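You operate a simulated robot arm through the tools that you are given. There is no shell and no other tool. Be economical: measure what you need, move in short steps, check, and stop when the job is done.

Carry out the task below with a simulated two-armed robot. There is one attempt and no reset: what you move stays moved.

## Task
Put the small carton marked "bumpers" from the left bench on the wait bay and the small carton labelled "magnets" in the inside of the sealer. Push the left drawer of the left bench shut. Push the right drawer of the left bench shut. Close the left drawer of the middle bench. Push the left drawer of the right bench shut. Push the right drawer of the right bench shut. Put the green tray on top of the brown medium carton on the right bench. Put one of the black rings from the steel table on the top of the low rack. The order is free.

The check looks at the end state, three seconds after you hand in, the way a careful person would. Anything else that was tipped, shoved, dropped, spilled or broken makes it a failure.

## Robot
Two 7-joint arms with two-finger parallel grippers on one trunk, on a base that drives. Base frame: it is fixed to the floor where the robot stands at the start and does not move with it; the origin is under the middle of the robot, x ahead of it, y to its left, z up; the surface under the hand at the start is at about z = 75. Lengths are in cm, angles in degrees, forces in N, time in s.
The left shoulder is at the start at [6.1, 19.6, 90.4], the right one opposite. With the tool pointing down near the work surface each hand reaches from about 30 to 72 cm from the robot's upright axis, wherever it stands, measured 20 degrees to its own side. Places, roughly: black ring (5x5x2 cm) [-80, -540, 80]; green tray (15x13x3 cm) [110, -510, 90]; inside of the sealer (25x25 cm) [-310, -160, 82]; left drawer of the left bench [40, -10, 60]; left drawer of the middle bench [30, -130, 60]; left drawer of the right bench [40, -250, 60]; medium carton [50, -275, 75]; right drawer of the left bench [30, -70, 60]; right drawer of the right bench [40, -320, 60]; small carton [50, 0, 75]; top of the low rack [-300, -400, 80]; wait bay [-160, 250, 110]. Payload 1.57 kg a hand.
The tool frame of a hand sits at the grasp point between the pads (the TCP): z along the fingers, y along the line on which they close. The tips reach 3 cm beyond it. Largest opening 11 cm; finger width 2.4, thickness 1.2; the body of the gripper, 4.8 by 11.2 cm, starts 7.8 cm behind the TCP.
Orientation is told as [roll, pitch, yaw] about the base's x, y, z axes, in that order, counted from this pose: with the fingers straight down and closing along the base's y, the tool's x points along the base's -x, its y along +y and its z along -z.

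## Interface
- The arms move only by the tool jog_arm. It takes "left_series", "right_series" or both (then of equal length, played together; a hand with none holds still); each is a list of rows, each a list of 7 numbers: the shift along the base's x, y, z in mm, then the turn, a rotation vector about the base's x, y, z in degrees, then the closure, from 0 (fully open) to 1 (shut). In form: [[x, y, z, ax, ay, az, hand], ...]. A call has 1 to 8 rows; each row is the pose to reach, as a shift and turn from the pose commanded when the call began. Rows are played at 5 a second. More than 5 cm and 8.6 degrees between two rows, or a gripper value outside its range, and nothing of the call is played. A pose out of reach is approached as far as the arm can. The call stops where the force on the tool passes 40 N (or 10 N more than at its start, if that is more) or the arm is blocked; 0.2 s more then pass. Each finger travels about 7.2 cm/s and halts on what it meets, pressing with about 40 N; the grip force reading is that of the motor and also rises with nothing between the fingers. The clock runs only during rows and for 0.2 s after the last one: add rows that repeat a pose to give the fingers time. It gives the time, the measured TCP pose, the force on the tool (base axes), the opening and the grip force at its end, in the units of the frame above (readings bear some noise), with the torque about the TCP (base axes, N m) and any sound that the robot's microphone picked up.
- Cameras (640 x 400 px; columns grow to the right, rows downward): "scene" is now at [8.02, -4.04, 146.73]; the picture's right is [-0.64, -0.77, 0.00], its down [-0.69, 0.58, -0.42] and it looks along [0.32, -0.27, -0.91] (base axes); focal length 293 px, centre (320, 200). "left" rides on the left gripper at [7, -1.6, -14.1] in its tool frame; the picture's right is [0.23, 0.97, 0.00], its down [-0.85, 0.20, -0.48] and it looks along [-0.47, 0.11, 0.88] (tool axes); focal length 222 px, centre (320, 200). "right" rides on the right gripper at [7, 1.6, -14.1] in its tool frame; the picture's right is [-0.23, 0.97, 0.00], its down [-0.85, -0.20, -0.48] and it looks along [-0.47, -0.11, 0.88] (tool axes); focal length 222 px, centre (320, 200). There is no depth. A picture from a camera that has moved, and an enlarged one, comes with that camera's place and axes in the base frame and with its lens.
- get_image(camera): a new picture of that camera. The clock stands still meanwhile.
- lift_body(by): slides the trunk up (or, below 0, down) by that many cm; the arms and the scene camera ride with it, the base frame stays. It gives what a move gives, with no picture.
- drive_base(legs): drives the robot by 1 to 6 legs, each [ahead, left, turn to the left] in cm, cm and degrees, along the robot's own axes; the way and the turn of a leg run together, so that a leg with both is an arc; at most 150 cm and 180 degrees a leg. The arms and the cameras ride along, it lands a little off, and it stops where it bumps. It gives what a move gives.
- head_to(pan, tilt): turns the head with the scene camera to pan (to the left, within 86 degrees either way) and tilt (down, from -29 to 69), counted from straight ahead of the robot. It gives what a move gives.
- inspect(camera, box): a new picture of the part [left, top, right, bottom] of that camera's present view, enlarged. The clock stands still meanwhile.
- finish_job(): hands the job in; it is judged then, once.

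Work in short steps. Places have to be worked out from the pictures, the camera data and where the tool is seen: move nearer, look again, correct. Check each grasp and each placing, and mend what went wrong. You have 196 turns and 172 pictures in all, those below and enlarged ones among them. Open the grippers and draw the arms clear of the work before you hand the job in, unless the task says otherwise; then end with one line.

The tools are called after "Request:" as name(argument=value, ...) on one line, values as JSON. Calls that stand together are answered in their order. jog_arm: Moves the arms, as the interface text tells. Its arguments: {"type":"object","properties":{"left_series":{"type":"array","items":{"type":"array","items":{"type":"number"}}},"right_series":{"type":"array","items":{"type":"array","items":{"type":"number"}}}},"required":[]} The other tools are called the same way: lift_body (by) slides the trunk up or down; drive_base (legs) drives the base; head_to (pan, tilt) turns the head that bears the scene camera; get_image (camera) takes a picture; inspect (camera, box) takes an enlarged picture of a part of a camera's view; finish_job () hands the job in.

At the start:

```text
time: 0.0
left_position: [44.89, -4.0, 99.73]
left_tcp_rot: [0.1, 0.0, 0.1]
left_wrist_force: [0.6, 0.1, 0.9]
left_moment: [0.0, 0.01, 0.0]
left_opening: 11.03
left_gripper_force: 0.1
right_position: [31.84, -41.09, 99.51]
right_tcp_rot: [0.1, 0.1, 0.0]
right_wrist_force: [-0.6, 0.3, 0.4]
right_moment: [0.02, 0.03, -0.01]
right_opening: 10.97
right_gripper_force: 0.0
trunk travel left (down, up): [-50.0, 49.0]
robot x, y, heading: [0.13, -0.29, -0.3]
head pan, tilt: [-40.0, 64.9]
```

scene: 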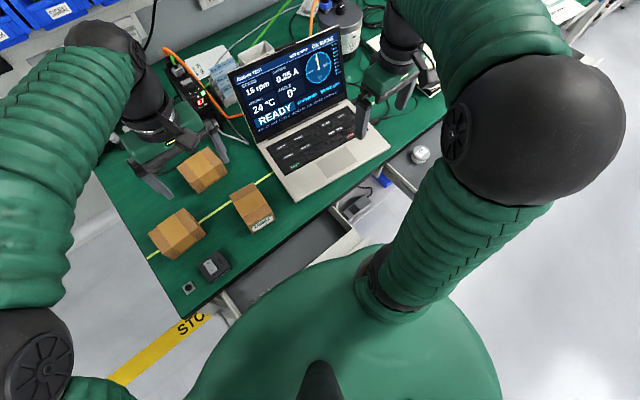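
right: 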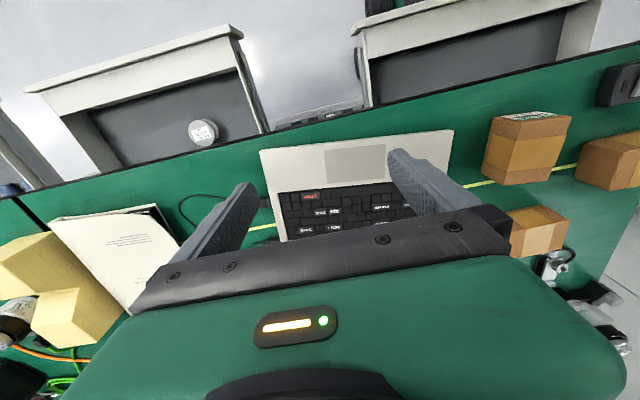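
left: 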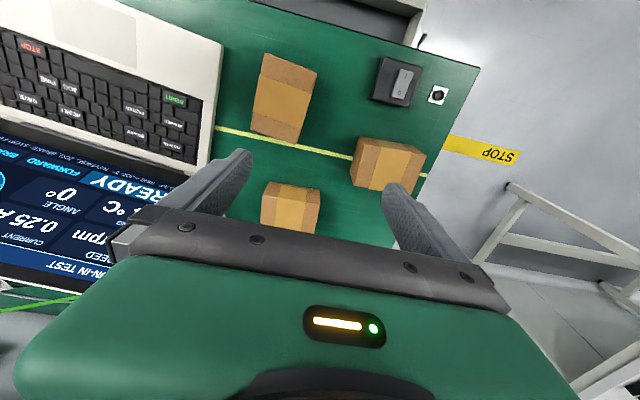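

The scene shows three small cartons on the left bench; I zoom in to read the labels.

Request:
inspect(camera="scene", box=[130, 130, 290, 310])

Request:
inspect(camera="right", box=[440, 60, 640, 280])

```text
2.22 times, centred on (210, 220) of scene
camera zoom: at [8.02, -4.04, 146.73], right [-0.64, -0.77, 0.0], down [-0.69, 0.58, -0.42], along [0.32, -0.27, -0.91], focal length 650 px, centre (564, 156)
```

zoom: 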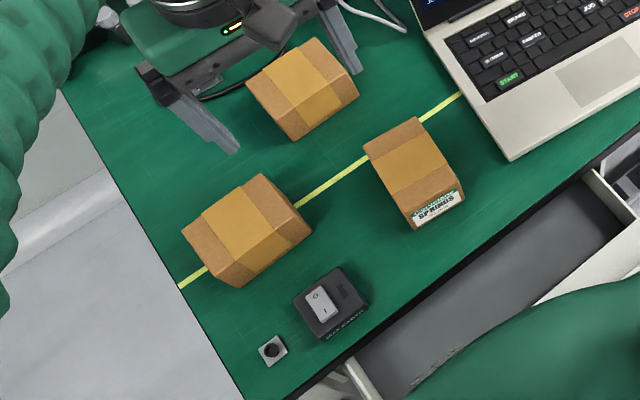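

```text
1.82 times, centred on (540, 170) of right
camera zoom: at [24.88, -39.46, 113.68], right [0.23, 0.97, 0.0], down [0.86, -0.2, 0.48], along [0.47, -0.11, -0.88], focal length 404 px, centre (-80, 254)
```

zoom: 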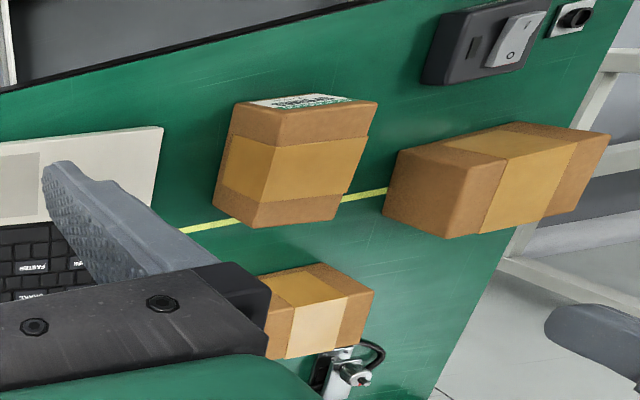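

"Springs" is the near carton; the other two have labels on faces I can't see (probably the +y ends). I turn the left hand by -90° while moving left to look back at them.

Request:
jog_arm(left_series=[[0, 30, 0, 0, 0, -8.5, 0], [0, 60, 0, 0, 0, -17, 0], [0, 90, 0, 0, 0, -25.5, 0], [0, 120, 0, 0, 0, -34, 0], [0, 150, 0, 0, 0, -42.5, 0], [0, 180, 0, 0, 0, -51, 0], [0, 210, 0, 0, 0, -59.5, 0], [0, 240, 0, 0, 0, -68, 0]])

Request:
jog_arm(left_series=[[0, 20, 0, 0, 0, -8, 0], [0, 40, 0, 0, 0, -16, 0], [0, 60, 0, 0, 0, -22, 0]])

Request:
get_image(camera="left")

Request:
get_image(camera="scene")

```text
time: 1.8
left_position: [44.74, 20.01, 99.69]
left_tcp_rot: [-0.2, 0.0, -68.1]
left_wrist_force: [0.9, 0.6, 0.4]
left_moment: [-0.01, -0.03, 0.01]
left_opening: 11.01
left_gripper_force: 0.1
right_position: [31.82, -40.99, 99.6]
right_tcp_rot: [0.1, 0.0, 0.0]
right_wrist_force: [-0.8, -0.2, -0.4]
right_moment: [-0.01, -0.01, -0.04]
right_opening: 11.02
right_gripper_force: 0.1
trunk travel left (down, up): [-50.0, 49.0]
robot x, y, heading: [0.22, -0.02, -0.0]
head pan, tilt: [-40.0, 64.9]
```

```text
time: 2.6
left_position: [44.66, 26.3, 99.76]
left_tcp_rot: [0.0, 0.0, -90.1]
left_wrist_force: [-0.1, 0.0, 0.1]
left_moment: [0.0, 0.01, 0.01]
left_opening: 10.98
left_gripper_force: 0.0
right_position: [31.88, -40.89, 99.52]
right_tcp_rot: [-0.1, 0.0, 0.0]
right_wrist_force: [0.7, 0.4, 0.5]
right_moment: [0.0, -0.04, 0.0]
right_opening: 11.02
right_gripper_force: 0.1
trunk travel left (down, up): [-50.0, 49.0]
robot x, y, heading: [-0.07, 0.45, 0.1]
head pan, tilt: [-40.0, 64.9]
```

```text
166 pictures are left
camera left: at [43.03, 33.1, 113.84], right [0.97, 0.22, 0.0], down [0.2, -0.86, 0.48], along [0.11, -0.47, -0.88], focal length 222 px, centre (320, 200)
```

left: 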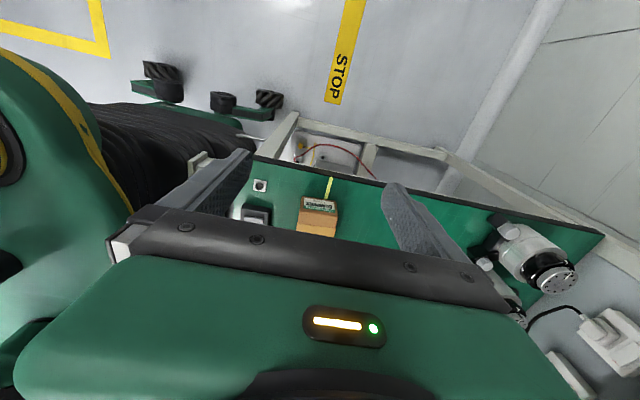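

```text
165 pictures are left
camera scene: at [8.01, -3.82, 146.74], right [-0.64, -0.77, 0.0], down [-0.69, 0.58, -0.42], along [0.32, -0.27, -0.91], focal length 293 px, centre (320, 200)
```

scene: 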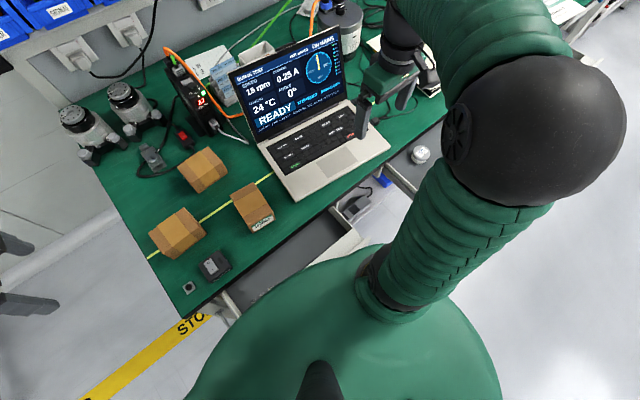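

Label faces +y as guessed; zooming.

Request:
inspect(camera="left", box=[280, 180, 360, 240])

```text
6.67 times, centred on (320, 210) of left
camera zoom: at [43.03, 33.1, 113.84], right [0.97, 0.22, 0.0], down [0.2, -0.86, 0.48], along [0.11, -0.47, -0.88], focal length 1481 px, centre (320, 133)
```

zoom: 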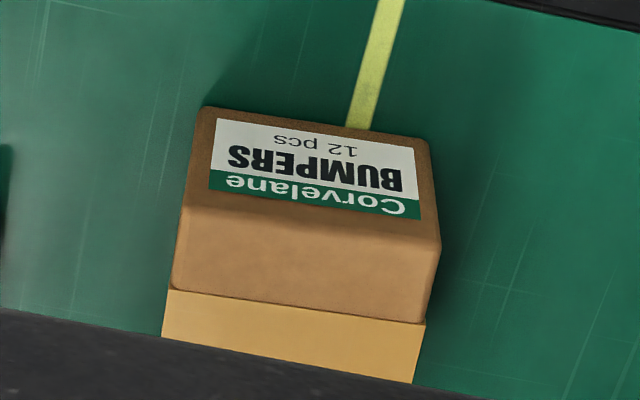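

The left carton is BUMPERS. I shift the hand so that the rear carton comes in the same part of view.

Request:
jog_arm(left_series=[[40, -40, 0, 0, 0, 0, 0], [80, -80, 0, 0, 0, 0, 0], [115, -115, 0, 0, 0, 0, 0]])

Request:
get_image(camera="left")

```text
refused: row 1 steps farther than a row can; nothing moved
```

```text
163 pictures are left
camera left: at [43.03, 33.1, 113.84], right [0.97, 0.22, 0.0], down [0.2, -0.86, 0.48], along [0.11, -0.47, -0.88], focal length 222 px, centre (320, 200)
```

left: 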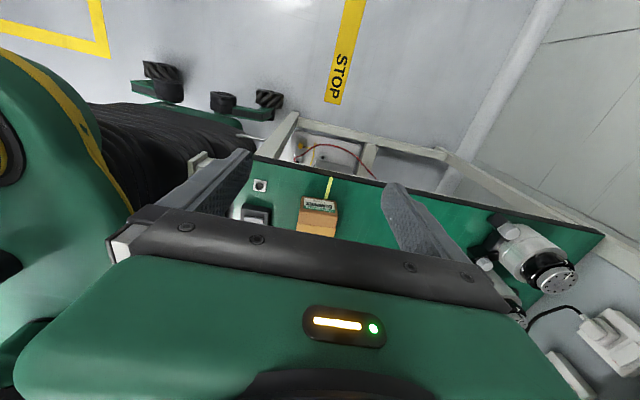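

The step was over 5 cm in length; smaller rows.

Request:
jog_arm(left_series=[[30, -30, 0, 0, 0, 0, 0], [60, -60, 0, 0, 0, 0, 0], [90, -90, 0, 0, 0, 0, 0], [115, -118, 0, 0, 0, 0, 0]])

Request:
get_image(camera="left")

```text
time: 3.6
left_position: [56.46, 14.23, 99.65]
left_tcp_rot: [-0.3, 0.2, -89.8]
left_wrist_force: [0.1, -1.3, 0.0]
left_moment: [-0.03, -0.02, 0.01]
left_opening: 10.98
left_gripper_force: 0.0
right_position: [32.02, -40.93, 99.54]
right_tcp_rot: [0.2, 0.1, 0.0]
right_wrist_force: [0.3, 0.3, -0.1]
right_moment: [0.0, 0.01, 0.02]
right_opening: 11.01
right_gripper_force: 0.1
trunk travel left (down, up): [-50.0, 49.0]
robot x, y, heading: [-0.04, -0.26, 0.1]
head pan, tilt: [-40.0, 64.9]
```

```text
162 pictures are left
camera left: at [54.8, 21.12, 113.76], right [0.97, 0.23, 0.0], down [0.2, -0.86, 0.48], along [0.11, -0.46, -0.88], focal length 222 px, centre (320, 200)
```

left: 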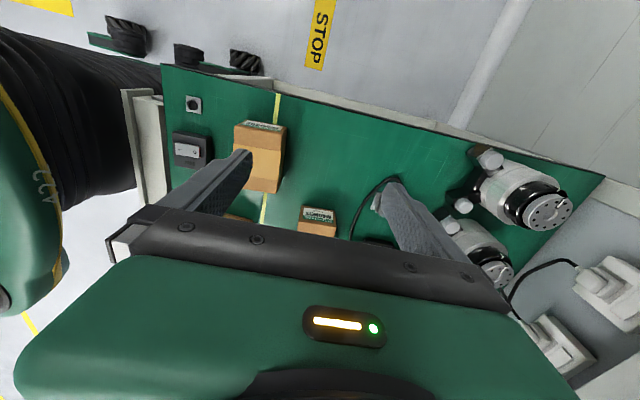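

Request:
inspect(camera="left", box=[220, 110, 360, 240])

```text
3.08 times, centred on (290, 175) of left
camera zoom: at [54.8, 21.12, 113.76], right [0.97, 0.23, 0.0], down [0.2, -0.86, 0.48], along [0.11, -0.46, -0.88], focal length 684 px, centre (412, 277)
```

zoom: 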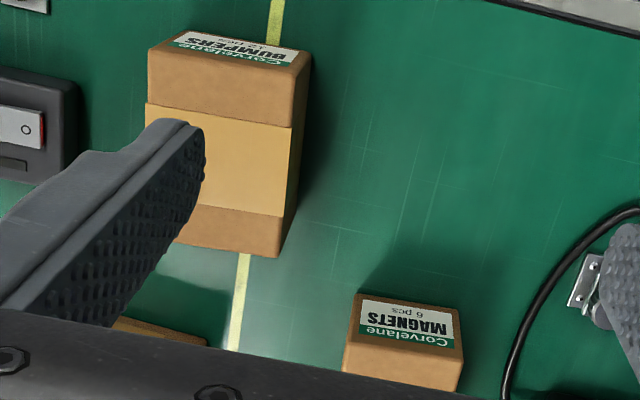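

The rear carton is MAGNETS (about [60,-5.5]), BUMPERS about [48,8]. First the drawers: I back off to see and reach them.

Request:
drive_base(legs=[[-40, 0, 0]])

Request:
head_to(pan=-20, tilt=50)

Request:
get_image(camera="scene")

Request:
get_image(camera="right")

```text
time: 6.1
left_position: [15.82, 14.13, 99.79]
left_tcp_rot: [-0.1, 0.1, -90.3]
left_wrist_force: [0.0, 0.0, 0.0]
left_moment: [0.02, -0.03, -0.02]
left_opening: 11.0
left_gripper_force: 0.1
right_position: [-9.19, -41.26, 99.61]
right_tcp_rot: [0.0, 0.1, -0.4]
right_wrist_force: [-0.6, 0.0, 0.6]
right_moment: [0.01, -0.03, 0.02]
right_opening: 11.0
right_gripper_force: 0.0
trunk travel left (down, up): [-50.0, 49.0]
robot x, y, heading: [-40.6, 0.06, -0.5]
head pan, tilt: [-40.0, 64.9]
```

```text
time: 7.0
left_position: [15.79, 14.02, 99.75]
left_tcp_rot: [-0.1, 0.1, -90.3]
left_wrist_force: [0.8, -0.7, -0.3]
left_moment: [-0.03, -0.03, 0.01]
left_opening: 11.01
left_gripper_force: 0.0
right_position: [-9.31, -41.07, 99.59]
right_tcp_rot: [0.0, 0.0, -0.4]
right_wrist_force: [-0.3, 0.3, 0.3]
right_moment: [0.01, -0.02, 0.02]
right_opening: 11.01
right_gripper_force: 0.1
trunk travel left (down, up): [-50.0, 49.0]
robot x, y, heading: [-40.78, 0.17, -0.4]
head pan, tilt: [-20.0, 50.0]
```

```text
160 pictures are left
camera scene: at [-30.03, -2.6, 148.53], right [-0.35, -0.94, 0.0], down [-0.72, 0.27, -0.64], along [0.6, -0.22, -0.77], focal length 293 px, centre (320, 200)
```

scene: 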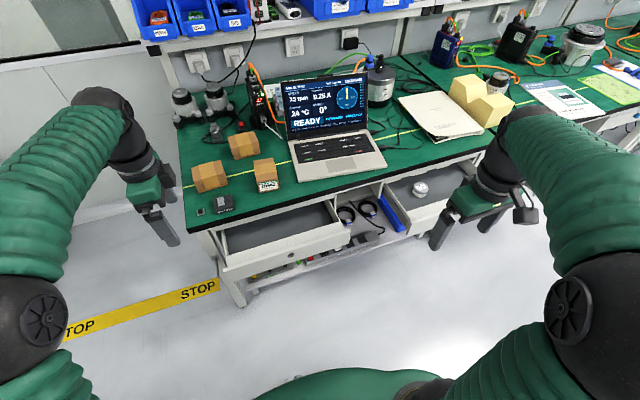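

```text
159 pictures are left
camera right: at [-16.22, -39.41, 113.76], right [0.23, 0.97, 0.0], down [0.85, -0.21, 0.48], along [0.47, -0.11, -0.88], focal length 222 px, centre (320, 200)
```

right: 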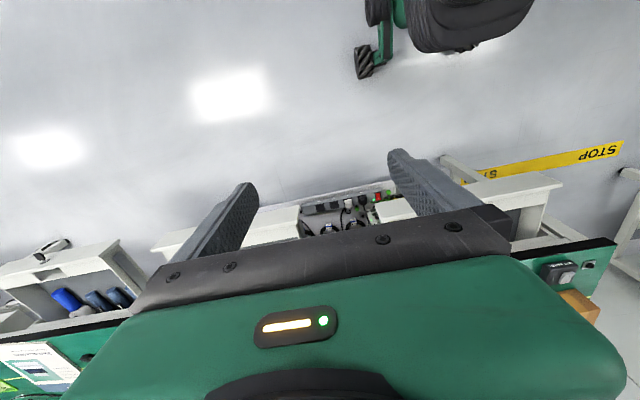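

I zoom to measure the left bench's drawers.

Request:
inspect(camera="scene", box=[180, 160, 480, 320])

```text
2.13 times, centred on (330, 240) of scene
camera zoom: at [-30.03, -2.6, 148.53], right [-0.35, -0.94, 0.0], down [-0.72, 0.27, -0.64], along [0.6, -0.22, -0.77], focal length 624 px, centre (299, 115)
```

zoom: 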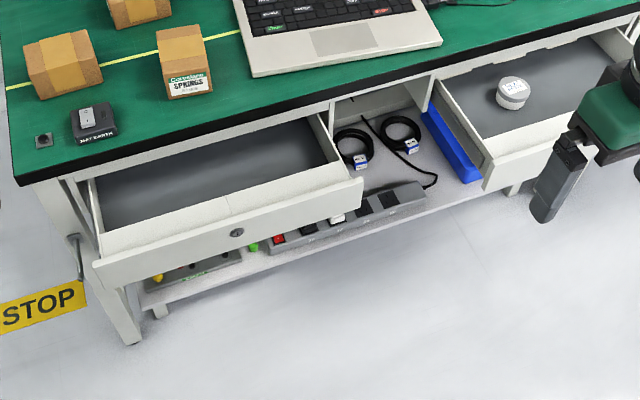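

Left drawer front: x≈20, y −32…11, z 55…64. I pull the left hand back, close the right hand, lower the trunk by 28, then tip the right hand forward.

Request:
jog_arm(left_series=[[-40, 0, 0, 0, 0, 0, 0], [-80, 0, 0, 0, 0, 0, 0], [-120, 30, 0, 0, 0, 0, 0], [-150, 60, 0, 0, 0, 0, 0], [-150, 60, 0, 0, 0, 0, 0], [-150, 60, 0, 0, 0, 0, 0], [-150, 60, 0, 0, 0, 0, 0], [-150, 60, 0, 0, 0, 0, 0]], right_series=[[0, 40, 0, 0, -8.5, 0, 1], [0, 80, 0, 0, -17, 0, 1], [0, 120, 0, 0, -25.5, 0, 1], [0, 160, 0, 0, -34, 0, 1], [0, 200, 0, 0, -42.5, 0, 1], [0, 240, 0, 0, -51, 0, 1], [0, 280, 0, 0, -59.5, 0, 1], [0, 310, 0, 0, -68, 0, 1]])

Request:
lift_body(by=-28)

Request:
get_image(camera="scene")

```text
time: 8.9
left_position: [0.83, 19.98, 99.87]
left_tcp_rot: [0.0, -0.1, -90.4]
left_wrist_force: [-0.4, 0.3, 0.6]
left_moment: [0.02, 0.0, 0.03]
left_opening: 10.96
left_gripper_force: 0.1
right_position: [-0.11, -17.91, 103.6]
right_tcp_rot: [1.2, -64.2, -32.5]
right_wrist_force: [0.8, 0.9, -0.5]
right_moment: [0.03, 0.04, 0.01]
right_opening: 0.02
right_gripper_force: 20.8
right hand out of reach, approached as far as the arm can: row 2, 3, 4, 5, 6, 7, 8
trunk travel left (down, up): [-50.0, 49.0]
robot x, y, heading: [-40.8, 0.34, -0.4]
head pan, tilt: [-20.0, 50.0]
stopped in row 8 (right hand): the arm was blocked; the commanded pose is now the measured one
```

```text
time: 11.8
left_position: [0.67, 20.1, 71.88]
left_tcp_rot: [0.0, 0.0, -90.5]
left_wrist_force: [-0.2, -0.3, -0.5]
left_moment: [0.0, -0.01, -0.01]
left_opening: 11.0
left_gripper_force: 0.1
right_position: [-0.18, -17.78, 75.48]
right_tcp_rot: [1.3, -64.2, -32.5]
right_wrist_force: [-0.9, 0.8, -0.4]
right_moment: [-0.01, 0.04, 0.01]
right_opening: 0.0
right_gripper_force: 21.5
trunk travel left (down, up): [-22.0, 77.0]
robot x, y, heading: [-40.77, 0.06, -0.5]
head pan, tilt: [-20.0, 50.0]
```

```text
157 pictures are left
camera scene: at [-30.21, -2.52, 120.52], right [-0.35, -0.94, 0.0], down [-0.72, 0.27, -0.64], along [0.6, -0.22, -0.77], focal length 293 px, centre (320, 200)
```

scene: 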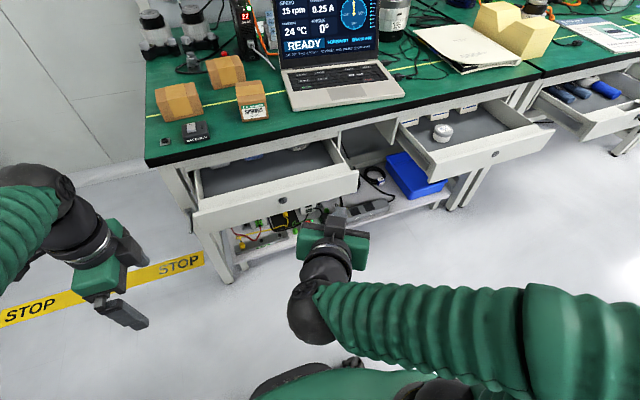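

The right hand points forward and a bit right. I straighten it, and bring it down to z≈60 in front of the left drawer.

Request:
jog_arm(right_series=[[10, 0, -30, 0, 0, 7, 1], [20, 0, -60, 0, 0, 14, 1], [30, 0, -90, 0, 0, 21, 1], [40, 0, -120, 0, 0, 28, 1], [50, 10, -155, 0, 0, 32, 1]])

Request:
get_image(camera="scene")

```text
time: 13.2
left_position: [0.67, 19.98, 71.82]
left_tcp_rot: [0.1, 0.0, -90.4]
left_wrist_force: [0.8, 0.3, -0.5]
left_moment: [-0.01, -0.01, 0.04]
left_opening: 10.99
left_gripper_force: 0.0
right_position: [12.49, -15.0, 65.79]
right_tcp_rot: [16.0, -70.7, -14.3]
right_wrist_force: [-0.3, 0.0, -0.2]
right_moment: [0.0, 0.04, 0.01]
right_opening: 0.02
right_gripper_force: 20.8
right hand out of reach, approached as far as the arm can: row 1, 2, 3, 4, 5
trunk travel left (down, up): [-22.0, 77.0]
robot x, y, heading: [-40.73, -0.19, -0.3]
head pan, tilt: [-20.0, 50.0]
stopped in row 5 (right hand): the arm was blocked; the commanded pose is now the measured one
```

```text
156 pictures are left
camera scene: at [-30.15, -2.53, 120.55], right [-0.35, -0.94, 0.0], down [-0.72, 0.27, -0.64], along [0.6, -0.22, -0.77], focal length 293 px, centre (320, 200)
```

scene: 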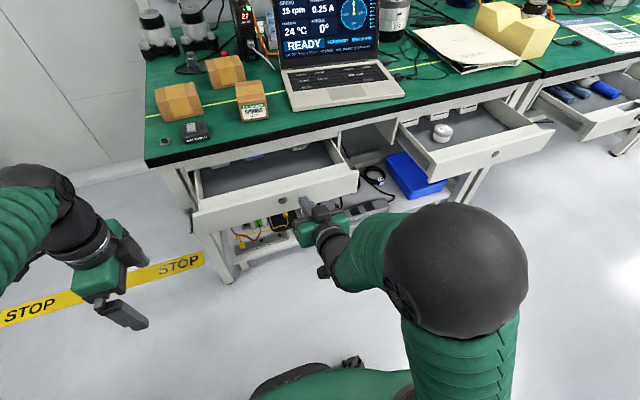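

The pose is near its limits; I lower the trunk by 6 instead, then push +x with the arm.

Request:
lift_body(by=-6)

Request:
jog_arm(right_series=[[20, 0, 0, 0, 0, 0, 1], [40, 0, 0, 0, 0, 0, 1], [60, 0, 0, 0, 0, 0, 1]])

Request:
get_image(camera="scene")

```text
time: 14.2
left_position: [0.61, 20.0, 65.8]
left_tcp_rot: [0.1, 0.0, -90.4]
left_wrist_force: [0.2, 0.6, 0.3]
left_moment: [0.02, 0.06, -0.01]
left_opening: 11.0
left_gripper_force: 0.0
right_position: [12.59, -14.59, 59.99]
right_tcp_rot: [16.7, -71.0, -14.5]
right_wrist_force: [0.2, -0.2, -0.9]
right_moment: [0.0, 0.0, 0.02]
right_opening: 0.0
right_gripper_force: 21.0
trunk travel left (down, up): [-16.0, 83.0]
robot x, y, heading: [-40.6, -0.07, -0.4]
head pan, tilt: [-20.0, 50.0]
```

```text
time: 15.0
left_position: [0.59, 20.06, 65.96]
left_tcp_rot: [0.0, 0.0, -90.4]
left_wrist_force: [0.5, -0.5, 0.7]
left_moment: [0.02, 0.02, 0.0]
left_opening: 11.0
left_gripper_force: 0.1
right_position: [18.55, -14.74, 59.76]
right_tcp_rot: [15.8, -70.6, -13.8]
right_wrist_force: [0.6, 0.0, -0.5]
right_moment: [0.0, 0.01, 0.0]
right_opening: 0.03
right_gripper_force: 21.2
trunk travel left (down, up): [-16.0, 83.0]
robot x, y, heading: [-40.64, 0.42, -0.3]
head pan, tilt: [-20.0, 50.0]
```

```text
155 pictures are left
camera scene: at [-30.11, -2.51, 114.53], right [-0.35, -0.94, 0.0], down [-0.72, 0.27, -0.64], along [0.6, -0.22, -0.77], focal length 293 px, centre (320, 200)
```

scene: 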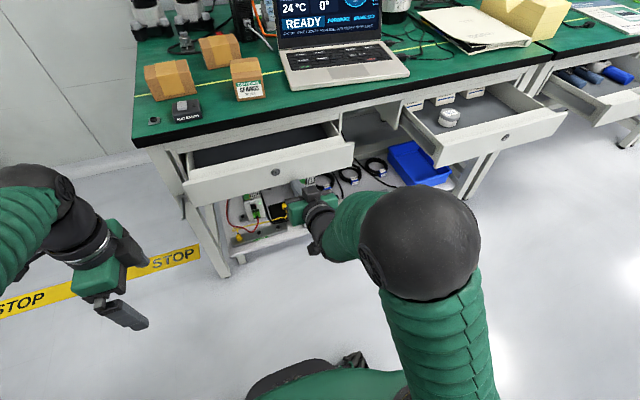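

No force yet; I zoom to see where the fingers are relative to the drawer front.

Request:
inspect(camera="scene", box=[170, 90, 410, 250])

Request:
get_image(camera="right")

```text
2.50 times, centred on (290, 170) of scene
camera zoom: at [-30.11, -2.51, 114.53], right [-0.35, -0.94, 0.0], down [-0.72, 0.27, -0.64], along [0.6, -0.22, -0.77], focal length 732 px, centre (395, 275)
```

zoom: 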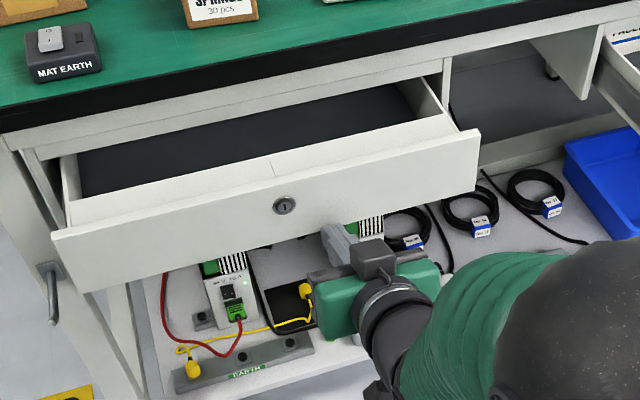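

```text
153 pictures are left
camera right: at [2.86, -13.3, 57.93], right [0.05, 0.95, 0.3], down [-0.17, -0.29, 0.94], along [0.98, -0.1, 0.15], focal length 222 px, centre (320, 200)
```

right: 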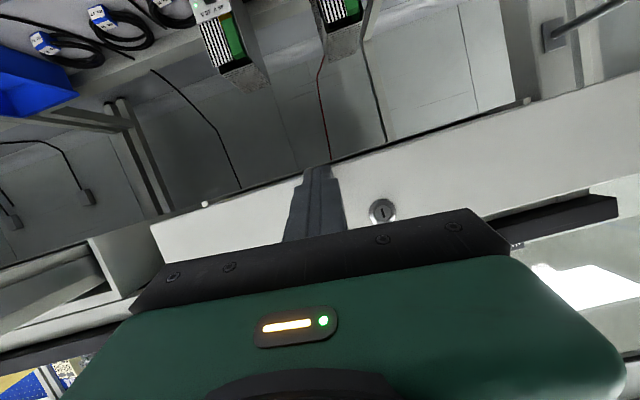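

The fingertip is at the height of the drawer front's bottom edge (~58); I raise the trunk 4 and push on.

Request:
lift_body(by=4)

Request:
jog_arm(right_series=[[20, 0, 0, 0, 0, 0, 1], [40, 0, 0, 0, 0, 0, 1], [60, 0, 0, 0, 0, 0, 1], [80, 0, 0, 0, 0, 0, 1]])

Request:
get_image(camera="scene")

```text
time: 15.8
left_position: [0.7, 20.05, 69.95]
left_tcp_rot: [0.0, -0.2, -90.4]
left_wrist_force: [-0.8, 0.3, -0.1]
left_moment: [-0.02, 0.01, -0.01]
left_opening: 10.99
left_gripper_force: 0.0
right_position: [18.48, -14.72, 63.86]
right_tcp_rot: [16.0, -70.7, -14.0]
right_wrist_force: [0.1, 0.1, 0.8]
right_moment: [0.0, -0.03, 0.01]
right_opening: 0.0
right_gripper_force: 21.5
trunk travel left (down, up): [-20.0, 79.0]
robot x, y, heading: [-40.64, -0.2, -0.3]
head pan, tilt: [-20.0, 50.0]
```

```text
time: 16.8
left_position: [0.76, 20.02, 69.89]
left_tcp_rot: [-0.1, -0.1, -90.4]
left_wrist_force: [0.0, 0.8, 0.4]
left_moment: [0.01, 0.01, 0.01]
left_opening: 11.01
left_gripper_force: 0.0
right_position: [26.62, -14.66, 63.73]
right_tcp_rot: [16.0, -70.8, -13.9]
right_wrist_force: [-0.2, -0.3, 0.8]
right_moment: [0.04, -0.03, -0.03]
right_opening: 0.0
right_gripper_force: 21.2
trunk travel left (down, up): [-20.0, 79.0]
robot x, y, heading: [-40.39, 0.39, -0.5]
head pan, tilt: [-20.0, 50.0]
```

```text
152 pictures are left
camera scene: at [-30.06, -2.52, 118.53], right [-0.35, -0.94, 0.0], down [-0.72, 0.27, -0.64], along [0.6, -0.22, -0.77], focal length 293 px, centre (320, 200)
```

scene: 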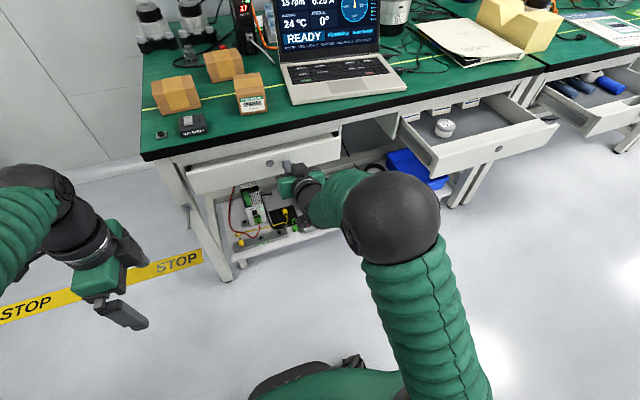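

The drawer is moving with hardly any force; I keep pushing.

Request:
jog_arm(right_series=[[15, 0, 0, 0, 0, 0, 1], [30, 0, 0, 0, 0, 0, 1], [45, 0, 0, 0, 0, 0, 1], [60, 0, 0, 0, 0, 0, 1]])

Request:
inspect(camera="scene", box=[140, 80, 400, 250])

```text
time: 17.6
left_position: [0.65, 20.01, 69.86]
left_tcp_rot: [0.1, -0.1, -90.5]
left_wrist_force: [0.7, 0.7, 0.5]
left_moment: [0.02, 0.02, 0.0]
left_opening: 10.96
left_gripper_force: 0.0
right_position: [30.05, -14.72, 63.83]
right_tcp_rot: [15.8, -70.6, -13.8]
right_wrist_force: [-8.1, 0.2, 2.9]
right_moment: [0.04, -0.1, -0.03]
right_opening: 0.0
right_gripper_force: 21.4
trunk travel left (down, up): [-20.0, 79.0]
robot x, y, heading: [-40.83, -0.39, -0.7]
head pan, tilt: [-20.0, 50.0]
stopped in row 3 (right hand): the force on the tool passed its limit at 71 N (the readings are from after the stop); the commanded pose is now the measured one
```

```text
2.35 times, centred on (270, 165) of scene
camera zoom: at [-30.17, -2.52, 118.55], right [-0.35, -0.94, 0.0], down [-0.72, 0.27, -0.64], along [0.6, -0.22, -0.77], focal length 689 px, centre (438, 282)
```

zoom: 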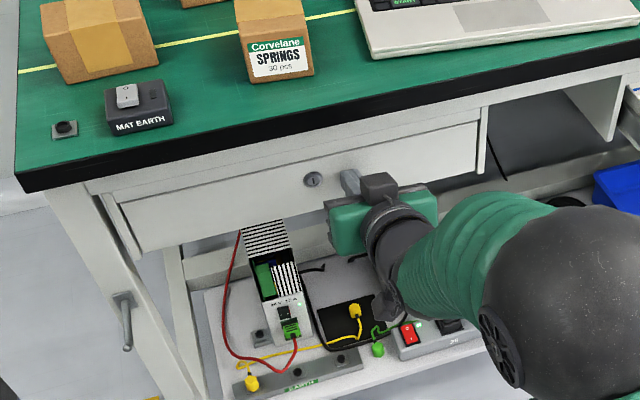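

Left drawer is flush shut. I drive back 25, right 57, to face the right drawer.

Request:
drive_base(legs=[[-28, 0, 0], [0, -57, 0.5]])

Request:
get_image(camera="scene")

```text
time: 22.3
left_position: [-27.35, -35.96, 69.92]
left_tcp_rot: [0.1, 0.0, -90.2]
left_wrist_force: [0.6, -0.1, -0.1]
left_moment: [0.0, 0.01, -0.02]
left_opening: 10.97
left_gripper_force: 0.1
right_position: [2.38, -70.45, 64.02]
right_tcp_rot: [15.7, -70.6, -13.6]
right_wrist_force: [0.5, -0.8, -0.5]
right_moment: [0.0, -0.01, -0.01]
right_opening: 0.0
right_gripper_force: 21.2
trunk travel left (down, up): [-20.0, 79.0]
robot x, y, heading: [-68.43, -56.06, -0.1]
head pan, tilt: [-20.0, 50.0]
```

```text
150 pictures are left
camera scene: at [-57.87, -58.52, 118.54], right [-0.34, -0.94, 0.0], down [-0.72, 0.26, -0.64], along [0.6, -0.22, -0.77], focal length 293 px, centre (320, 200)
```

scene: 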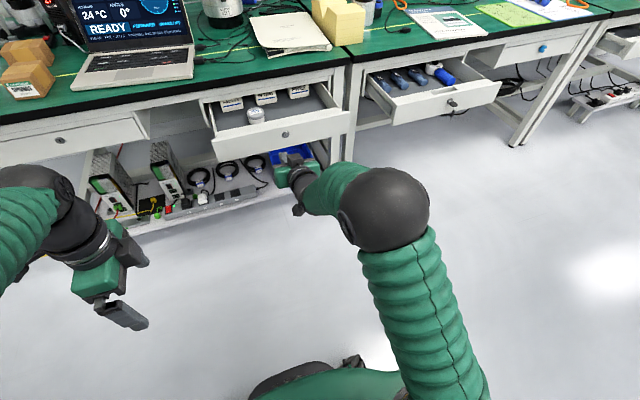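

I retract the arm 17.5 cm, then drive forward 24 so that the hand is just before the drawer.

Request:
jog_arm(right_series=[[-25, 0, 0, 0, 0, 0, 1], [-50, 0, 0, 0, 0, 0, 1], [-75, 0, 0, 0, 0, 0, 1], [-100, 0, 0, 0, 0, 0, 1], [-125, 0, 0, 0, 0, 0, 1], [-150, 0, 0, 0, 0, 0, 1], [-175, 0, 0, 0, 0, 0, 1]])

Request:
drive_base(legs=[[22, 0, 0]])

Request:
get_image(camera="scene")

```text
time: 23.9
left_position: [-27.29, -35.94, 70.01]
left_tcp_rot: [0.2, -0.1, -90.2]
left_wrist_force: [-0.8, 0.3, -0.2]
left_moment: [0.0, -0.02, 0.01]
left_opening: 11.01
left_gripper_force: 0.0
right_position: [-15.32, -70.62, 63.89]
right_tcp_rot: [16.0, -70.6, -13.6]
right_wrist_force: [0.8, -0.5, -1.1]
right_moment: [0.03, 0.05, -0.02]
right_opening: 0.0
right_gripper_force: 21.5
trunk travel left (down, up): [-20.0, 79.0]
robot x, y, heading: [-68.73, -55.84, -0.1]
head pan, tilt: [-20.0, 50.0]
```

```text
time: 25.6
left_position: [-5.24, -36.11, 69.77]
left_tcp_rot: [0.0, 0.0, -90.4]
left_wrist_force: [0.6, 0.0, -0.4]
left_moment: [0.0, 0.01, -0.02]
left_opening: 10.98
left_gripper_force: 0.0
right_position: [6.77, -70.79, 63.81]
right_tcp_rot: [16.0, -70.4, -13.8]
right_wrist_force: [-0.3, 0.4, -0.5]
right_moment: [0.03, 0.01, 0.0]
right_opening: 0.01
right_gripper_force: 21.4
trunk travel left (down, up): [-20.0, 79.0]
robot x, y, heading: [-46.19, -56.23, -0.4]
head pan, tilt: [-20.0, 50.0]
```

```text
149 pictures are left
camera scene: at [-35.8, -58.78, 118.53], right [-0.35, -0.94, 0.0], down [-0.72, 0.27, -0.64], along [0.6, -0.22, -0.77], focal length 293 px, centre (320, 200)
```

scene: 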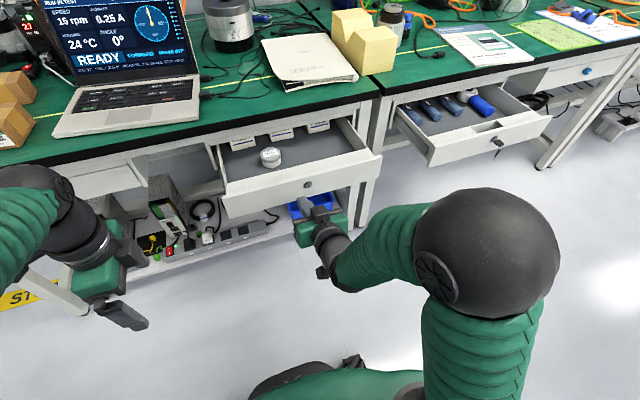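

Aligned. Push in +x in two calls.

Request:
jog_arm(right_series=[[20, 0, 0, 0, 0, 0, 1], [40, 0, 0, 0, 0, 0, 1], [60, 0, 0, 0, 0, 0, 1], [80, 0, 0, 0, 0, 0, 1], [100, 0, 0, 0, 0, 0, 1], [120, 0, 0, 0, 0, 0, 1], [140, 0, 0, 0, 0, 0, 1], [160, 0, 0, 0, 0, 0, 1]])

Request:
jog_arm(right_series=[[15, 0, 0, 0, 0, 0, 1], [30, 0, 0, 0, 0, 0, 1], [45, 0, 0, 0, 0, 0, 1], [60, 0, 0, 0, 0, 0, 1], [75, 0, 0, 0, 0, 0, 1], [85, 0, 0, 0, 0, 0, 1]])

Request:
get_image(camera="scene")

```text
time: 27.4
left_position: [-5.29, -36.18, 69.94]
left_tcp_rot: [0.1, -0.1, -90.4]
left_wrist_force: [0.2, 0.3, 0.4]
left_moment: [-0.01, 0.0, 0.04]
left_opening: 11.01
left_gripper_force: 0.1
right_position: [22.75, -70.84, 64.0]
right_tcp_rot: [15.9, -70.7, -13.8]
right_wrist_force: [0.2, 0.3, 1.1]
right_moment: [0.02, -0.02, 0.02]
right_opening: 0.0
right_gripper_force: 21.6
trunk travel left (down, up): [-20.0, 79.0]
robot x, y, heading: [-46.47, -55.8, -0.1]
head pan, tilt: [-20.0, 50.0]
```

```text
time: 28.8
left_position: [-5.72, -36.23, 70.21]
left_tcp_rot: [0.4, -0.1, -90.4]
left_wrist_force: [0.2, 0.2, 0.3]
left_moment: [0.0, 0.03, 0.0]
left_opening: 11.0
left_gripper_force: 0.0
right_position: [30.0, -70.81, 63.83]
right_tcp_rot: [15.6, -70.3, -13.6]
right_wrist_force: [-33.0, -2.5, 11.8]
right_moment: [0.09, -0.41, -0.05]
right_opening: 0.03
right_gripper_force: 21.5
trunk travel left (down, up): [-20.0, 79.0]
robot x, y, heading: [-46.07, -56.29, -0.6]
head pan, tilt: [-20.0, 50.0]
stopped in row 6 (right hand): the force on the tool passed its limit at 60 N (the readings are from after the stop); the commanded pose is now the measured one
```

```text
148 pictures are left
camera scene: at [-36.58, -58.78, 118.63], right [-0.35, -0.94, 0.0], down [-0.72, 0.27, -0.65], along [0.61, -0.22, -0.76], focal length 293 px, centre (320, 200)
```

scene: 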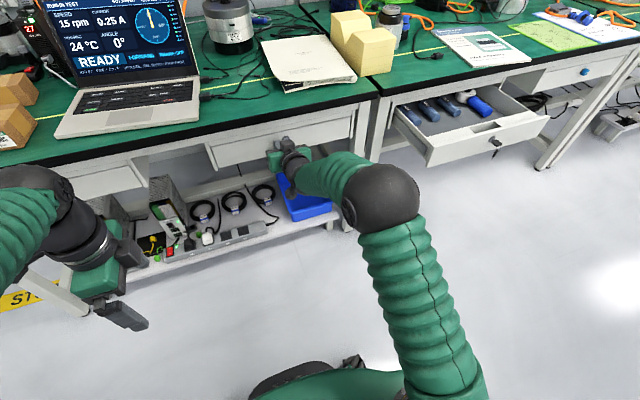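

Right drawer is shut (same reading 30.0). Now retract and go to the middle bench; first a zoom on its drawer.

Request:
inspect(camera="scene", box=[370, 60, 570, 190])

Request:
drive_base(legs=[[-28, 0, 0.4], [0, -54, 0]])

Request:
jog_arm(right_series=[[-25, 0, 0, 0, 0, 0, 1], [-50, 0, 0, 0, 0, 0, 1], [-75, 0, 0, 0, 0, 0, 1], [-100, 0, 0, 0, 0, 0, 1], [-125, 0, 0, 0, 0, 0, 1], [-150, 0, 0, 0, 0, 0, 1], [-175, 0, 0, 0, 0, 0, 1], [-200, 0, 0, 0, 0, 0, 1]])

Request:
get_image(camera="scene")

```text
3.08 times, centred on (470, 125) of scene
camera zoom: at [-36.58, -58.78, 118.63], right [-0.35, -0.94, 0.0], down [-0.72, 0.27, -0.65], along [0.61, -0.22, -0.76], focal length 901 px, centre (-142, 431)
```

zoom: 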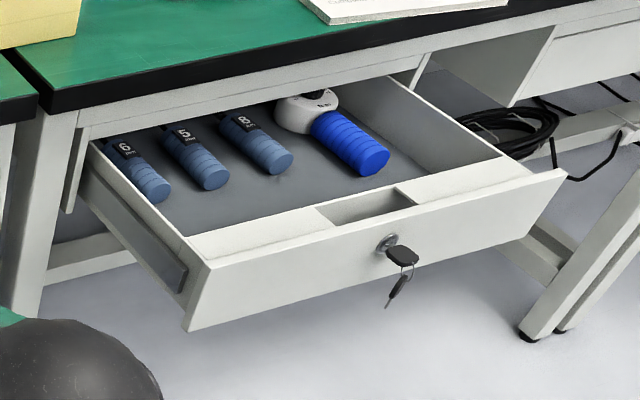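

```text
time: 33.5
left_position: [-32.81, -90.04, 69.96]
left_tcp_rot: [0.2, -0.1, -89.4]
left_wrist_force: [-0.5, -0.7, -0.3]
left_moment: [-0.02, 0.01, -0.01]
left_opening: 10.99
left_gripper_force: 0.1
right_position: [3.53, -123.94, 63.41]
right_tcp_rot: [15.1, -69.9, -11.9]
right_wrist_force: [-1.2, -0.8, 0.0]
right_moment: [-0.01, 0.02, 0.01]
right_opening: 0.0
right_gripper_force: 21.4
trunk travel left (down, up): [-20.0, 79.0]
robot x, y, heading: [-73.54, -110.69, 0.7]
head pan, tilt: [-20.0, 50.0]
```

```text
time: 35.2
left_position: [-33.01, -90.01, 70.04]
left_tcp_rot: [0.2, 0.0, -89.1]
left_wrist_force: [0.0, 0.3, 0.1]
left_moment: [0.0, -0.03, -0.02]
left_opening: 10.98
left_gripper_force: 0.1
right_position: [-16.39, -124.04, 63.38]
right_tcp_rot: [15.5, -70.1, -12.2]
right_wrist_force: [0.1, 0.8, 1.2]
right_moment: [0.04, -0.04, 0.03]
right_opening: 0.01
right_gripper_force: 20.8
trunk travel left (down, up): [-20.0, 79.0]
robot x, y, heading: [-73.81, -111.21, 0.6]
head pan, tilt: [-20.0, 50.0]
```

```text
146 pictures are left
camera scene: at [-62.99, -113.26, 118.54], right [-0.33, -0.94, 0.0], down [-0.72, 0.25, -0.64], along [0.61, -0.21, -0.77], focal length 293 px, centre (320, 200)
```

scene: 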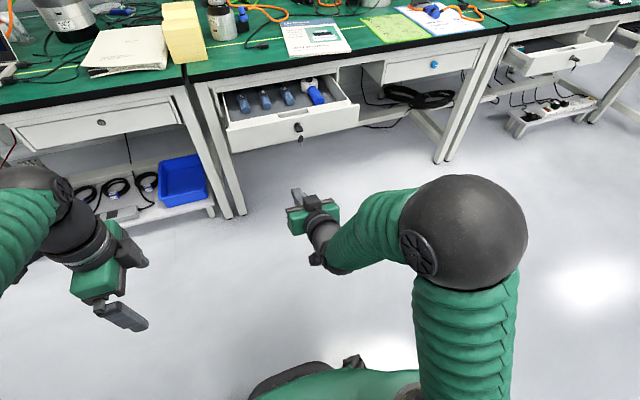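

Key sits in the lock at y≈−132; my fingers are at −124, clear of it. I drive forward 22 and push.

Request:
drive_base(legs=[[20, 0, -0.6]])

Request:
jog_arm(right_series=[[20, 0, 0, 0, 0, 0, 1], [40, 0, 0, 0, 0, 0, 1], [60, 0, 0, 0, 0, 0, 1], [80, 0, 0, 0, 0, 0, 1]])

Request:
get_image(camera="scene")

```text
time: 36.9
left_position: [-12.38, -90.47, 70.04]
left_tcp_rot: [0.2, 0.0, -90.0]
left_wrist_force: [0.2, 0.6, 0.0]
left_moment: [0.02, 0.03, -0.03]
left_opening: 11.0
left_gripper_force: 0.1
right_position: [3.67, -124.62, 63.27]
right_tcp_rot: [15.3, -70.0, -13.0]
right_wrist_force: [0.1, 0.3, -0.9]
right_moment: [0.02, -0.01, 0.04]
right_opening: 0.0
right_gripper_force: 21.7
trunk travel left (down, up): [-20.0, 79.0]
robot x, y, heading: [-53.15, -110.77, 0.3]
head pan, tilt: [-20.0, 50.0]
```

```text
time: 37.9
left_position: [-12.38, -90.36, 70.06]
left_tcp_rot: [0.3, -0.1, -90.0]
left_wrist_force: [0.5, 0.3, -0.7]
left_moment: [-0.02, 0.0, 0.01]
left_opening: 11.0
left_gripper_force: 0.1
right_position: [11.54, -124.59, 63.42]
right_tcp_rot: [15.4, -69.9, -12.9]
right_wrist_force: [-0.7, 0.7, 0.1]
right_moment: [0.01, 0.01, 0.0]
right_opening: 0.0
right_gripper_force: 21.7
trunk travel left (down, up): [-20.0, 79.0]
robot x, y, heading: [-53.06, -110.51, -0.1]
head pan, tilt: [-20.0, 50.0]
```

```text
145 pictures are left
camera scene: at [-42.64, -113.24, 118.53], right [-0.34, -0.94, 0.0], down [-0.72, 0.26, -0.64], along [0.6, -0.22, -0.77], focal length 293 px, centre (320, 200)
```

scene: 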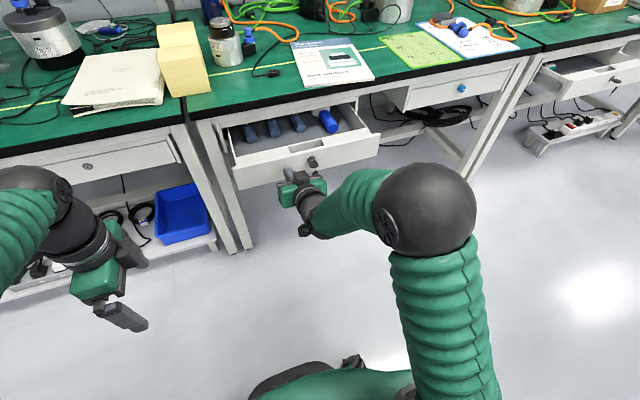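

Contact is near; I drive 8 ahead (drawer slides freely), then push with the arm to the stop.

Request:
drive_base(legs=[[8, 0, 0]])

Request:
jog_arm(right_series=[[15, 0, 0, 0, 0, 0, 1], [30, 0, 0, 0, 0, 0, 1], [45, 0, 0, 0, 0, 0, 1], [60, 0, 0, 0, 0, 0, 1], [75, 0, 0, 0, 0, 0, 1], [90, 0, 0, 0, 0, 0, 1], [105, 0, 0, 0, 0, 0, 1], [120, 0, 0, 0, 0, 0, 1]])

Request:
get_image(camera="scene")

```text
time: 38.9
left_position: [-4.44, -90.46, 70.04]
left_tcp_rot: [0.3, -0.1, -90.1]
left_wrist_force: [-0.4, 0.3, -0.4]
left_moment: [0.0, 0.03, -0.02]
left_opening: 11.0
left_gripper_force: 0.1
right_position: [19.61, -124.59, 63.3]
right_tcp_rot: [15.4, -69.8, -13.0]
right_wrist_force: [-0.6, -0.5, -0.7]
right_moment: [0.0, -0.03, 0.01]
right_opening: 0.01
right_gripper_force: 21.6
trunk travel left (down, up): [-20.0, 79.0]
robot x, y, heading: [-45.48, -110.44, -0.0]
head pan, tilt: [-20.0, 50.0]
```

```text
time: 40.6
left_position: [-4.58, -90.4, 70.05]
left_tcp_rot: [0.4, -0.1, -90.1]
left_wrist_force: [0.4, -0.9, 0.2]
left_moment: [-0.01, 0.03, -0.01]
left_opening: 11.0
left_gripper_force: 0.1
right_position: [30.15, -124.66, 63.57]
right_tcp_rot: [15.3, -69.7, -12.9]
right_wrist_force: [-9.2, 0.1, 3.9]
right_moment: [0.0, -0.07, -0.04]
right_opening: 0.0
right_gripper_force: 21.7
trunk travel left (down, up): [-20.0, 79.0]
robot x, y, heading: [-45.27, -110.61, -0.0]
head pan, tilt: [-20.0, 50.0]
stopped in row 8 (right hand): the force on the tool passed its limit at 51 N (the readings are from after the stop); the commanded pose is now the measured one
```

```text
144 pictures are left
camera scene: at [-34.8, -113.24, 118.55], right [-0.34, -0.94, 0.0], down [-0.72, 0.26, -0.64], along [0.6, -0.22, -0.77], focal length 293 px, centre (320, 200)
```

scene: 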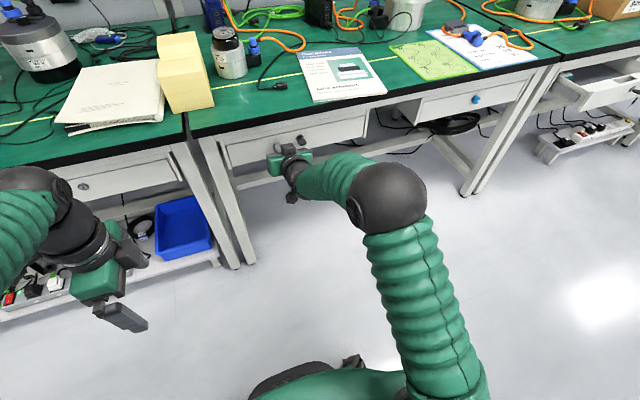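

Middle drawer shut. Now to the right bench: back 28, right ~118, and retract the arm.

Request:
drive_base(legs=[[-28, 0, 0], [0, -115, 0.3]])

Request:
jog_arm(right_series=[[-25, 0, 0, 0, 0, 0, 1], [-50, 0, 0, 0, 0, 0, 1], [-75, 0, 0, 0, 0, 0, 1], [-100, 0, 0, 0, 0, 0, 1], [-125, 0, 0, 0, 0, 0, 1], [-150, 0, 0, 0, 0, 0, 1], [-175, 0, 0, 0, 0, 0, 1], [-195, 0, 0, 0, 0, 0, 1]])

Request:
get_image(camera="scene")

```text
time: 48.1
left_position: [-33.01, -206.26, 70.09]
left_tcp_rot: [0.3, -0.1, -90.5]
left_wrist_force: [-0.3, 0.1, -0.1]
left_moment: [0.04, 0.0, -0.01]
left_opening: 10.98
left_gripper_force: 0.1
right_position: [1.62, -240.55, 63.43]
right_tcp_rot: [15.2, -69.8, -13.2]
right_wrist_force: [-0.4, 0.8, 0.2]
right_moment: [-0.01, -0.02, 0.03]
right_opening: 0.0
right_gripper_force: 21.4
trunk travel left (down, up): [-20.0, 79.0]
robot x, y, heading: [-74.21, -226.35, -0.4]
head pan, tilt: [-20.0, 50.0]
```

```text
time: 49.9
left_position: [-33.06, -206.25, 70.2]
left_tcp_rot: [0.6, -0.1, -90.4]
left_wrist_force: [-0.9, -0.1, -0.4]
left_moment: [-0.01, 0.0, 0.0]
left_opening: 10.99
left_gripper_force: 0.0
right_position: [-18.18, -240.71, 63.5]
right_tcp_rot: [15.5, -69.8, -13.4]
right_wrist_force: [0.3, -0.3, -1.2]
right_moment: [0.02, 0.03, -0.02]
right_opening: 0.0
right_gripper_force: 21.3
trunk travel left (down, up): [-20.0, 79.0]
robot x, y, heading: [-73.81, -226.31, 0.0]
head pan, tilt: [-20.0, 50.0]
```

```text
143 pictures are left
camera scene: at [-63.33, -228.87, 118.54], right [-0.35, -0.94, 0.0], down [-0.72, 0.27, -0.64], along [0.6, -0.22, -0.77], focal length 293 px, centre (320, 200)
```

scene: 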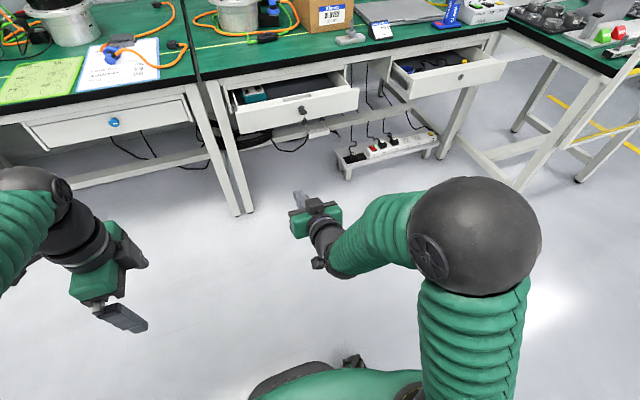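

I zoom on the right bench's two drawers.

Request:
inspect(camera="scene", box=[210, 0, 520, 180])

```text
2.06 times, centred on (365, 90) of scene
camera zoom: at [-63.33, -228.87, 118.54], right [-0.35, -0.94, 0.0], down [-0.72, 0.27, -0.64], along [0.6, -0.22, -0.77], focal length 604 px, centre (227, 427)
```

zoom: 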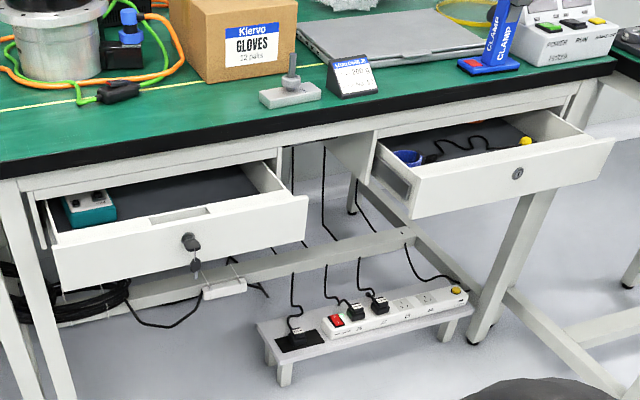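

Key at y≈−253; I push at y≈−242, clear of it. Drive forward 28 (tip stays ~5 cm short), then push.

Request:
drive_base(legs=[[28, -1, 0]])

Request:
jog_arm(right_series=[[20, 0, 0, 0, 0, 0, 1], [40, 0, 0, 0, 0, 0, 1], [60, 0, 0, 0, 0, 0, 1], [80, 0, 0, 0, 0, 0, 1], [100, 0, 0, 0, 0, 0, 1]])

Request:
get_image(camera="scene")

```text
time: 51.8
left_position: [-5.05, -207.53, 70.17]
left_tcp_rot: [0.5, -0.2, -90.4]
left_wrist_force: [0.0, 0.5, 0.3]
left_moment: [0.01, 0.03, 0.03]
left_opening: 10.98
left_gripper_force: 0.1
right_position: [10.03, -241.9, 63.41]
right_tcp_rot: [15.4, -69.9, -13.2]
right_wrist_force: [0.1, 0.6, -0.1]
right_moment: [0.01, 0.0, -0.01]
right_opening: 0.0
right_gripper_force: 20.9
trunk travel left (down, up): [-20.0, 79.0]
robot x, y, heading: [-45.82, -227.31, -0.1]
head pan, tilt: [-20.0, 50.0]
```

```text
time: 53.0
left_position: [-4.97, -207.39, 70.29]
left_tcp_rot: [0.5, 0.0, -90.4]
left_wrist_force: [-0.7, 0.7, 1.1]
left_moment: [0.02, 0.01, 0.04]
left_opening: 11.0
left_gripper_force: 0.1
right_position: [19.88, -241.92, 63.68]
right_tcp_rot: [15.2, -69.8, -13.2]
right_wrist_force: [0.0, 0.5, 0.0]
right_moment: [0.0, 0.02, -0.02]
right_opening: 0.0
right_gripper_force: 20.9
trunk travel left (down, up): [-20.0, 79.0]
robot x, y, heading: [-45.86, -227.6, -0.3]
head pan, tilt: [-20.0, 50.0]
```

```text
141 pictures are left
camera scene: at [-35.14, -230.03, 118.53], right [-0.35, -0.94, 0.0], down [-0.72, 0.27, -0.64], along [0.6, -0.22, -0.77], focal length 293 px, centre (320, 200)
```

scene: 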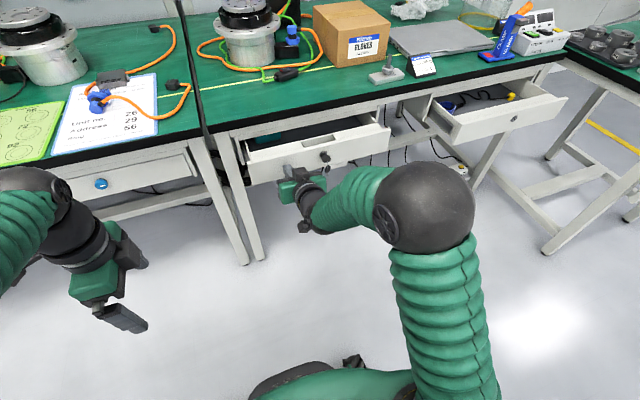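

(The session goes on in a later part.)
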